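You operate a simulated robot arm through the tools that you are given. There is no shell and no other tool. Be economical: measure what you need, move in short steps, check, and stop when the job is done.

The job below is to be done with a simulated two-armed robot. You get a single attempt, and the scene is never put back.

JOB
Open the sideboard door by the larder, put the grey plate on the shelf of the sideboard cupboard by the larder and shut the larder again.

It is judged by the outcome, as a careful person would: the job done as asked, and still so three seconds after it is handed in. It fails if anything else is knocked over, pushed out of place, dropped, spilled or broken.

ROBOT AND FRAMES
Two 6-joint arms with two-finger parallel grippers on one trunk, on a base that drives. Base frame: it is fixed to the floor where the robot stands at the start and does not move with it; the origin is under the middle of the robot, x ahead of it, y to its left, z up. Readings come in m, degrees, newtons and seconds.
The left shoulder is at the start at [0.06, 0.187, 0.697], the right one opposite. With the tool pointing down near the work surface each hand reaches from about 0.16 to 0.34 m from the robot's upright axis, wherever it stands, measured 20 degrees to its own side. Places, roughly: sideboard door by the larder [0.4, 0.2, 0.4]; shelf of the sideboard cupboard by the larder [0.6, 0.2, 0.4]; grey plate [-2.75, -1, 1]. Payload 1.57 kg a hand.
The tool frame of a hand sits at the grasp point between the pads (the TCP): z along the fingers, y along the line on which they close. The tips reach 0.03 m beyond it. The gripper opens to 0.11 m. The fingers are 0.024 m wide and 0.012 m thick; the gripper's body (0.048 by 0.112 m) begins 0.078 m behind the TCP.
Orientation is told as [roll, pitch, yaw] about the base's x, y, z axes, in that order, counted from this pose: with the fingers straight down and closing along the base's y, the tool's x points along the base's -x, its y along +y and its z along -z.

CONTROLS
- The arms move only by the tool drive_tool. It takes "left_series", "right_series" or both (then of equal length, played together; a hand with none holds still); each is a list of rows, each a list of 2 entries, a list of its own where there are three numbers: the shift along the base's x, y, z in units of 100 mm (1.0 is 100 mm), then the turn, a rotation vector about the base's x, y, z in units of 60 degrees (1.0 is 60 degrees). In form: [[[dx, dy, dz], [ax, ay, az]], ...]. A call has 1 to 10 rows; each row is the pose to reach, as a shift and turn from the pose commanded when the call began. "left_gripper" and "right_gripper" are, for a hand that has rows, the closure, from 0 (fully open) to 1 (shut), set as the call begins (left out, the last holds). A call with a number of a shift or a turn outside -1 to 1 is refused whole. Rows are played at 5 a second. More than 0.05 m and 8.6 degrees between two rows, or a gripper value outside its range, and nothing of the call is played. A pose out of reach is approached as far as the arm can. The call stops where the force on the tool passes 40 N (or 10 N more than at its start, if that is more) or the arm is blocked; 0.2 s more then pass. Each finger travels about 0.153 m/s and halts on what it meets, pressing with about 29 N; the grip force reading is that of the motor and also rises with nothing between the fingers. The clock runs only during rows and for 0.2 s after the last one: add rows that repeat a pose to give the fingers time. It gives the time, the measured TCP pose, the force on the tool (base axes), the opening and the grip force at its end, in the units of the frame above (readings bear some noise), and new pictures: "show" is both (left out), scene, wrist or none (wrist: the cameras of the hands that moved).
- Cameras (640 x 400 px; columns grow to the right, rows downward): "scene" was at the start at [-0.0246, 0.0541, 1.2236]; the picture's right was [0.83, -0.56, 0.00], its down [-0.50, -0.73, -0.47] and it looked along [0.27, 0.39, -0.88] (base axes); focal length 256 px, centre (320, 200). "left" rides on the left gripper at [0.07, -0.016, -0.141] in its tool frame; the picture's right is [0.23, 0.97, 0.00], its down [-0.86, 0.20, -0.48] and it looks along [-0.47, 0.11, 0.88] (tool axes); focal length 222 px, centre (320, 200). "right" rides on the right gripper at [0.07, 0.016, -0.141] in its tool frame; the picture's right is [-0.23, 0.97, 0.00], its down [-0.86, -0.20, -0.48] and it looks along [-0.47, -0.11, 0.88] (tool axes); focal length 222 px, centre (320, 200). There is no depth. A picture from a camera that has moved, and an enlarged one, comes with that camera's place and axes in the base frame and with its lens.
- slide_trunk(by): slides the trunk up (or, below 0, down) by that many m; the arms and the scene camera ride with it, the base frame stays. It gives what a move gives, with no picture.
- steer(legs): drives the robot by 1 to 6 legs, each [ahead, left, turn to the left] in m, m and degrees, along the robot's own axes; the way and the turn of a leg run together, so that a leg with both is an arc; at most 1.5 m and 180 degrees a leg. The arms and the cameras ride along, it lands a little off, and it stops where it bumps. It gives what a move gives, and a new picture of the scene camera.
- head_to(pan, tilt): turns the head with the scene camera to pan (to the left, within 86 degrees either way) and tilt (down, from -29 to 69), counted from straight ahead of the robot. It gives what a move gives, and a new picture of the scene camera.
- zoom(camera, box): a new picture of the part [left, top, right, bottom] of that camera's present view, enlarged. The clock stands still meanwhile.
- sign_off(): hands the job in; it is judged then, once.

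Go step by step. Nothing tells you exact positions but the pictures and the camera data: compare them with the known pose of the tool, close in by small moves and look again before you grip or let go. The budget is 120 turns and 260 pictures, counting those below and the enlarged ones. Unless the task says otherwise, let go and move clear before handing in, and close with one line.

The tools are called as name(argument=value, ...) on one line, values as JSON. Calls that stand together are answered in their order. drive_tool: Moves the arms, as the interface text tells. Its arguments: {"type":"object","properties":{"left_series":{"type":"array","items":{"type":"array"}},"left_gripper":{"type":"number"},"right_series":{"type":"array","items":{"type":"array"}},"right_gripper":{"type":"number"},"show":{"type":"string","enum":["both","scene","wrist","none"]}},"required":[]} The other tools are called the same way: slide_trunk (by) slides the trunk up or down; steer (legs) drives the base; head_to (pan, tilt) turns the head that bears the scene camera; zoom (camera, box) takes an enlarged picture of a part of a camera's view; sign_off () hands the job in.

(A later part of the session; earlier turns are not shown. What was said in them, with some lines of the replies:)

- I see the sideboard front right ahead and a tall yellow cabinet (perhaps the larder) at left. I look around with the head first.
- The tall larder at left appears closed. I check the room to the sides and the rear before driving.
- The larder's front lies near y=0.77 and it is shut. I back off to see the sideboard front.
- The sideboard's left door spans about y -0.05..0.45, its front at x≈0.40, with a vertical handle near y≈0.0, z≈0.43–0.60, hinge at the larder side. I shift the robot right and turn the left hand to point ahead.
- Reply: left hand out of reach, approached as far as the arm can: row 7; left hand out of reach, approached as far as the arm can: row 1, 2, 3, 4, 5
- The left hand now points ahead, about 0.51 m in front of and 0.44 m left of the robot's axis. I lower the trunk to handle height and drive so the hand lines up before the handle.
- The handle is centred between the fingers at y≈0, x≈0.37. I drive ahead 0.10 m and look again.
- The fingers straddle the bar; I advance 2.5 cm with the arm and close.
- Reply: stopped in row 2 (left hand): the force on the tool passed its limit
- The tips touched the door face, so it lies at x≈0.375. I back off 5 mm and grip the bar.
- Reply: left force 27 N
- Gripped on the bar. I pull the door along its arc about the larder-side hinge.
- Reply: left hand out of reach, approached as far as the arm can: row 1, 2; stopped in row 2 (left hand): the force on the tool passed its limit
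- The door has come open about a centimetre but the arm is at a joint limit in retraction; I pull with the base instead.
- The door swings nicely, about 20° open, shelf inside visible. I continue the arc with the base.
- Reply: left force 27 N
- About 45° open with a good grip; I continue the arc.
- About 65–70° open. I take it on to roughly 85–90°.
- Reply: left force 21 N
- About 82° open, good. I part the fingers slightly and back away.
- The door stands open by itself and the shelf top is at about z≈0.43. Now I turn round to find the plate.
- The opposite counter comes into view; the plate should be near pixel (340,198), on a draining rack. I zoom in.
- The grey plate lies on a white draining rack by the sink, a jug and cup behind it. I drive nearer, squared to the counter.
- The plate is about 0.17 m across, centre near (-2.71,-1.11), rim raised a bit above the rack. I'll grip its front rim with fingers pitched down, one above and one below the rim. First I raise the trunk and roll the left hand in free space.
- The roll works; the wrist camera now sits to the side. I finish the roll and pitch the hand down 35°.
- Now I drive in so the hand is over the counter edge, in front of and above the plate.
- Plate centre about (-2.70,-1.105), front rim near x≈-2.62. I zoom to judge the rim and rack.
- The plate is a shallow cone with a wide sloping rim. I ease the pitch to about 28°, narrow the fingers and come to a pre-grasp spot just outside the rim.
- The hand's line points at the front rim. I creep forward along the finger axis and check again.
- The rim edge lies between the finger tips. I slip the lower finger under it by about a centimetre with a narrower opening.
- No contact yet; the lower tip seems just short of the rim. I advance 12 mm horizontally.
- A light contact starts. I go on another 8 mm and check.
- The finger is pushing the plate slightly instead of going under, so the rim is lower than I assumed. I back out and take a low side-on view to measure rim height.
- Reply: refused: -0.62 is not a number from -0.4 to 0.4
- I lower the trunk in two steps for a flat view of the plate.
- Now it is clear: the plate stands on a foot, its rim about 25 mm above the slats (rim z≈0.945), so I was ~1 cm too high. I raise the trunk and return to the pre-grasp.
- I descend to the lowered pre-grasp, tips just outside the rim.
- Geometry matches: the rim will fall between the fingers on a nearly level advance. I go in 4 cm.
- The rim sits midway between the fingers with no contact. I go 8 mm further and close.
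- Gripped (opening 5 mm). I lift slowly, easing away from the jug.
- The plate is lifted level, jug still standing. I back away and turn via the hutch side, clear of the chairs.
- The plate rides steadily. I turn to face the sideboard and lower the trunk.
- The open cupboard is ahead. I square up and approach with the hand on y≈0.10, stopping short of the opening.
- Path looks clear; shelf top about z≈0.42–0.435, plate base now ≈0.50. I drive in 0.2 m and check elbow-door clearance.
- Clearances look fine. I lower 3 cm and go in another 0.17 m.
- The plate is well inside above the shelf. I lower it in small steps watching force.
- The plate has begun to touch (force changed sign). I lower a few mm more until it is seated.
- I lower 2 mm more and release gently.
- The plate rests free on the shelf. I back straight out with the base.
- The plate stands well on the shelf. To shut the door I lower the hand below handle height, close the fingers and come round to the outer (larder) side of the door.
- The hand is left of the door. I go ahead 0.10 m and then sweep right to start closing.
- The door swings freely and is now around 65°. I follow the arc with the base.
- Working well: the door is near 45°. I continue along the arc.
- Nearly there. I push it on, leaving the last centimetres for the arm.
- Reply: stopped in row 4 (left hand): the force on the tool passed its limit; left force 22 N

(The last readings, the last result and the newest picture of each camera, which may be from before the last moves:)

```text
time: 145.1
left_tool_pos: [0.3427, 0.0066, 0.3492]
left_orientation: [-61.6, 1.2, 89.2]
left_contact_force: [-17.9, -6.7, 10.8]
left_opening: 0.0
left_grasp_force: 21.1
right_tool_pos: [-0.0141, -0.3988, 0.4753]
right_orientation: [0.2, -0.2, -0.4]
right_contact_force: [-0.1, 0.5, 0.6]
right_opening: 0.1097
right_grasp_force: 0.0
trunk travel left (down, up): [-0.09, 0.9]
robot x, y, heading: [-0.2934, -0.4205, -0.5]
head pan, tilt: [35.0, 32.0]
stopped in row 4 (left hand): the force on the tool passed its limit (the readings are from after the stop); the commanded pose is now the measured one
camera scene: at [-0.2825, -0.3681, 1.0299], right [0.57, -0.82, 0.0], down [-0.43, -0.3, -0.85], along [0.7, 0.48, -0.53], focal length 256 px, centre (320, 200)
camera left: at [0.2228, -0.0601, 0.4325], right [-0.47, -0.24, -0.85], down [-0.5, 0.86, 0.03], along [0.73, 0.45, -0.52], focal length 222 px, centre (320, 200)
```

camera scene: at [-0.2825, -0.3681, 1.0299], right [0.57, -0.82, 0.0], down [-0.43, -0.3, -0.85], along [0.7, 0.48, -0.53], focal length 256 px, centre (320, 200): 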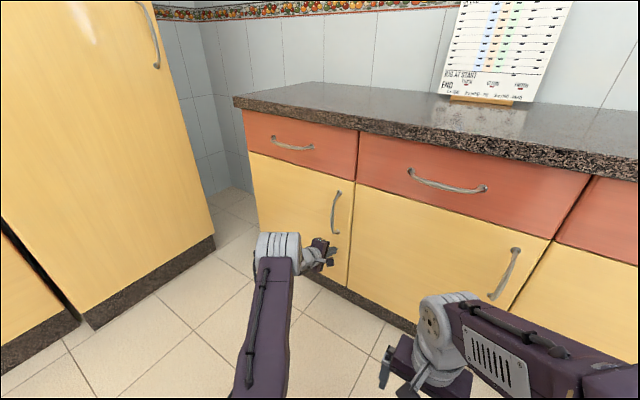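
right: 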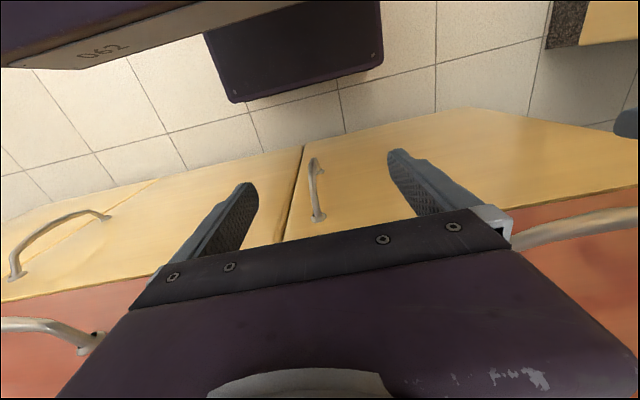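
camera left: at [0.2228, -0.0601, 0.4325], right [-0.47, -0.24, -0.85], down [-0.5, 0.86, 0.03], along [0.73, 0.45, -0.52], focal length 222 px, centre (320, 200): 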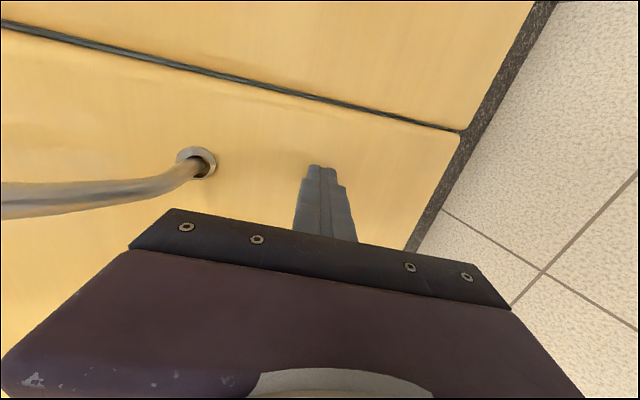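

The door is shut flush. I back off and check the door, the larder and the surroundings.

steer(legs=[[-0.45, 0, 0]])

head_to(pan=30, tilt=18)

head_to(pan=75, tilt=10)

```text
time: 147.8
left_tool_pos: [-0.1091, 0.0119, 0.3471]
left_orientation: [-61.6, 1.3, 89.4]
left_contact_force: [0.2, 0.3, -0.4]
left_opening: 0.0
left_grasp_force: 21.6
right_tool_pos: [-0.4648, -0.3934, 0.4743]
right_orientation: [0.0, 0.0, -0.4]
right_contact_force: [0.0, 1.1, -0.7]
right_opening: 0.1102
right_grasp_force: 0.1
trunk travel left (down, up): [-0.09, 0.9]
robot x, y, heading: [-0.7471, -0.4145, -0.2]
head pan, tilt: [35.0, 32.0]
camera scene: at [-0.7325, -0.3628, 1.0296], right [0.57, -0.82, 0.0], down [-0.44, -0.3, -0.85], along [0.7, 0.48, -0.53], focal length 256 px, centre (320, 200)
```

scene: 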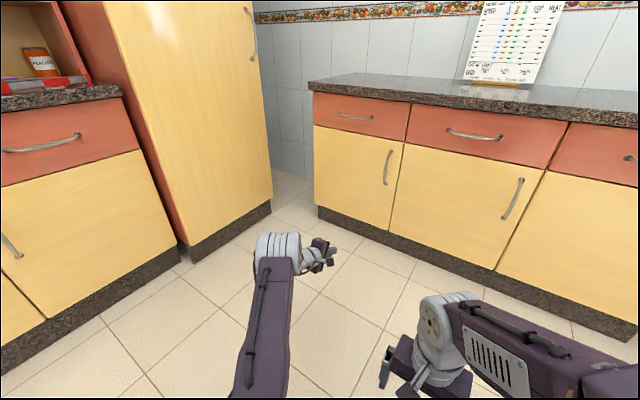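

```text
time: 148.6
left_tool_pos: [-0.1106, 0.012, 0.3469]
left_orientation: [-61.4, 1.4, 89.4]
left_contact_force: [0.2, -1.0, -0.7]
left_opening: 0.0
left_grasp_force: 21.3
right_tool_pos: [-0.4647, -0.393, 0.4746]
right_orientation: [0.0, 0.1, -0.4]
right_contact_force: [-1.4, 0.6, -0.1]
right_opening: 0.1101
right_grasp_force: 0.1
trunk travel left (down, up): [-0.09, 0.9]
robot x, y, heading: [-0.7428, -0.4156, -0.5]
head pan, tilt: [30.0, 18.0]
camera scene: at [-0.7251, -0.3676, 1.0519], right [0.49, -0.87, 0.0], down [-0.27, -0.15, -0.95], along [0.83, 0.47, -0.31], focal length 256 px, centre (320, 200)
```

scene: 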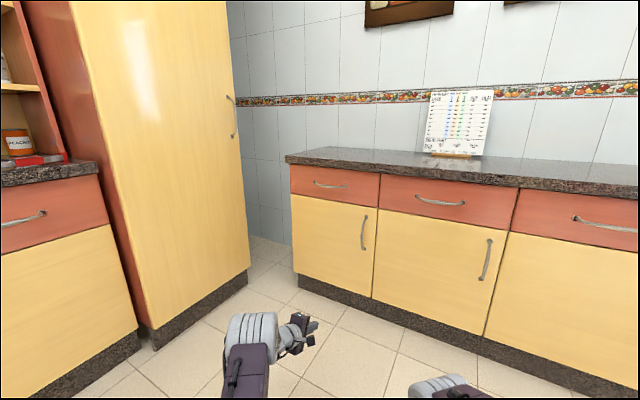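

```text
time: 149.7
left_tool_pos: [-0.1096, 0.0121, 0.3478]
left_orientation: [-61.5, 1.3, 89.3]
left_contact_force: [0.4, 0.5, 0.0]
left_opening: 0.0001
left_grasp_force: 21.4
right_tool_pos: [-0.4647, -0.3938, 0.4745]
right_orientation: [-0.1, 0.0, -0.4]
right_contact_force: [-0.6, 0.1, -0.4]
right_opening: 0.11
right_grasp_force: 0.0
trunk travel left (down, up): [-0.09, 0.9]
robot x, y, heading: [-0.745, -0.4167, -0.4]
head pan, tilt: [75.0, 10.0]
camera scene: at [-0.7814, -0.324, 1.065], right [0.96, -0.27, 0.0], down [-0.05, -0.17, -0.98], along [0.26, 0.95, -0.17], focal length 256 px, centre (320, 200)
```

scene: 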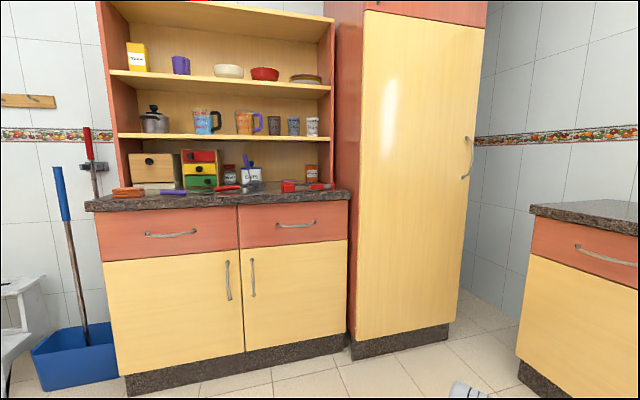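

The sideboard door is flush, the larder is shut, and both hands are clear with nothing disturbed in view. I hand in.

sign_off()

```text
The job is handed in.
```

The grey plate is on the shelf of the sideboard cupboard by the larder, and the sideboard door is shut again. I took "shut the larder again" to mean that door, because the larder itself looked shut throughout. While I was getting hold of the plate, it slid a few millimetres on the draining rack and seems to have nudged the measuring jug behind it by about the same; the jug stayed upright.
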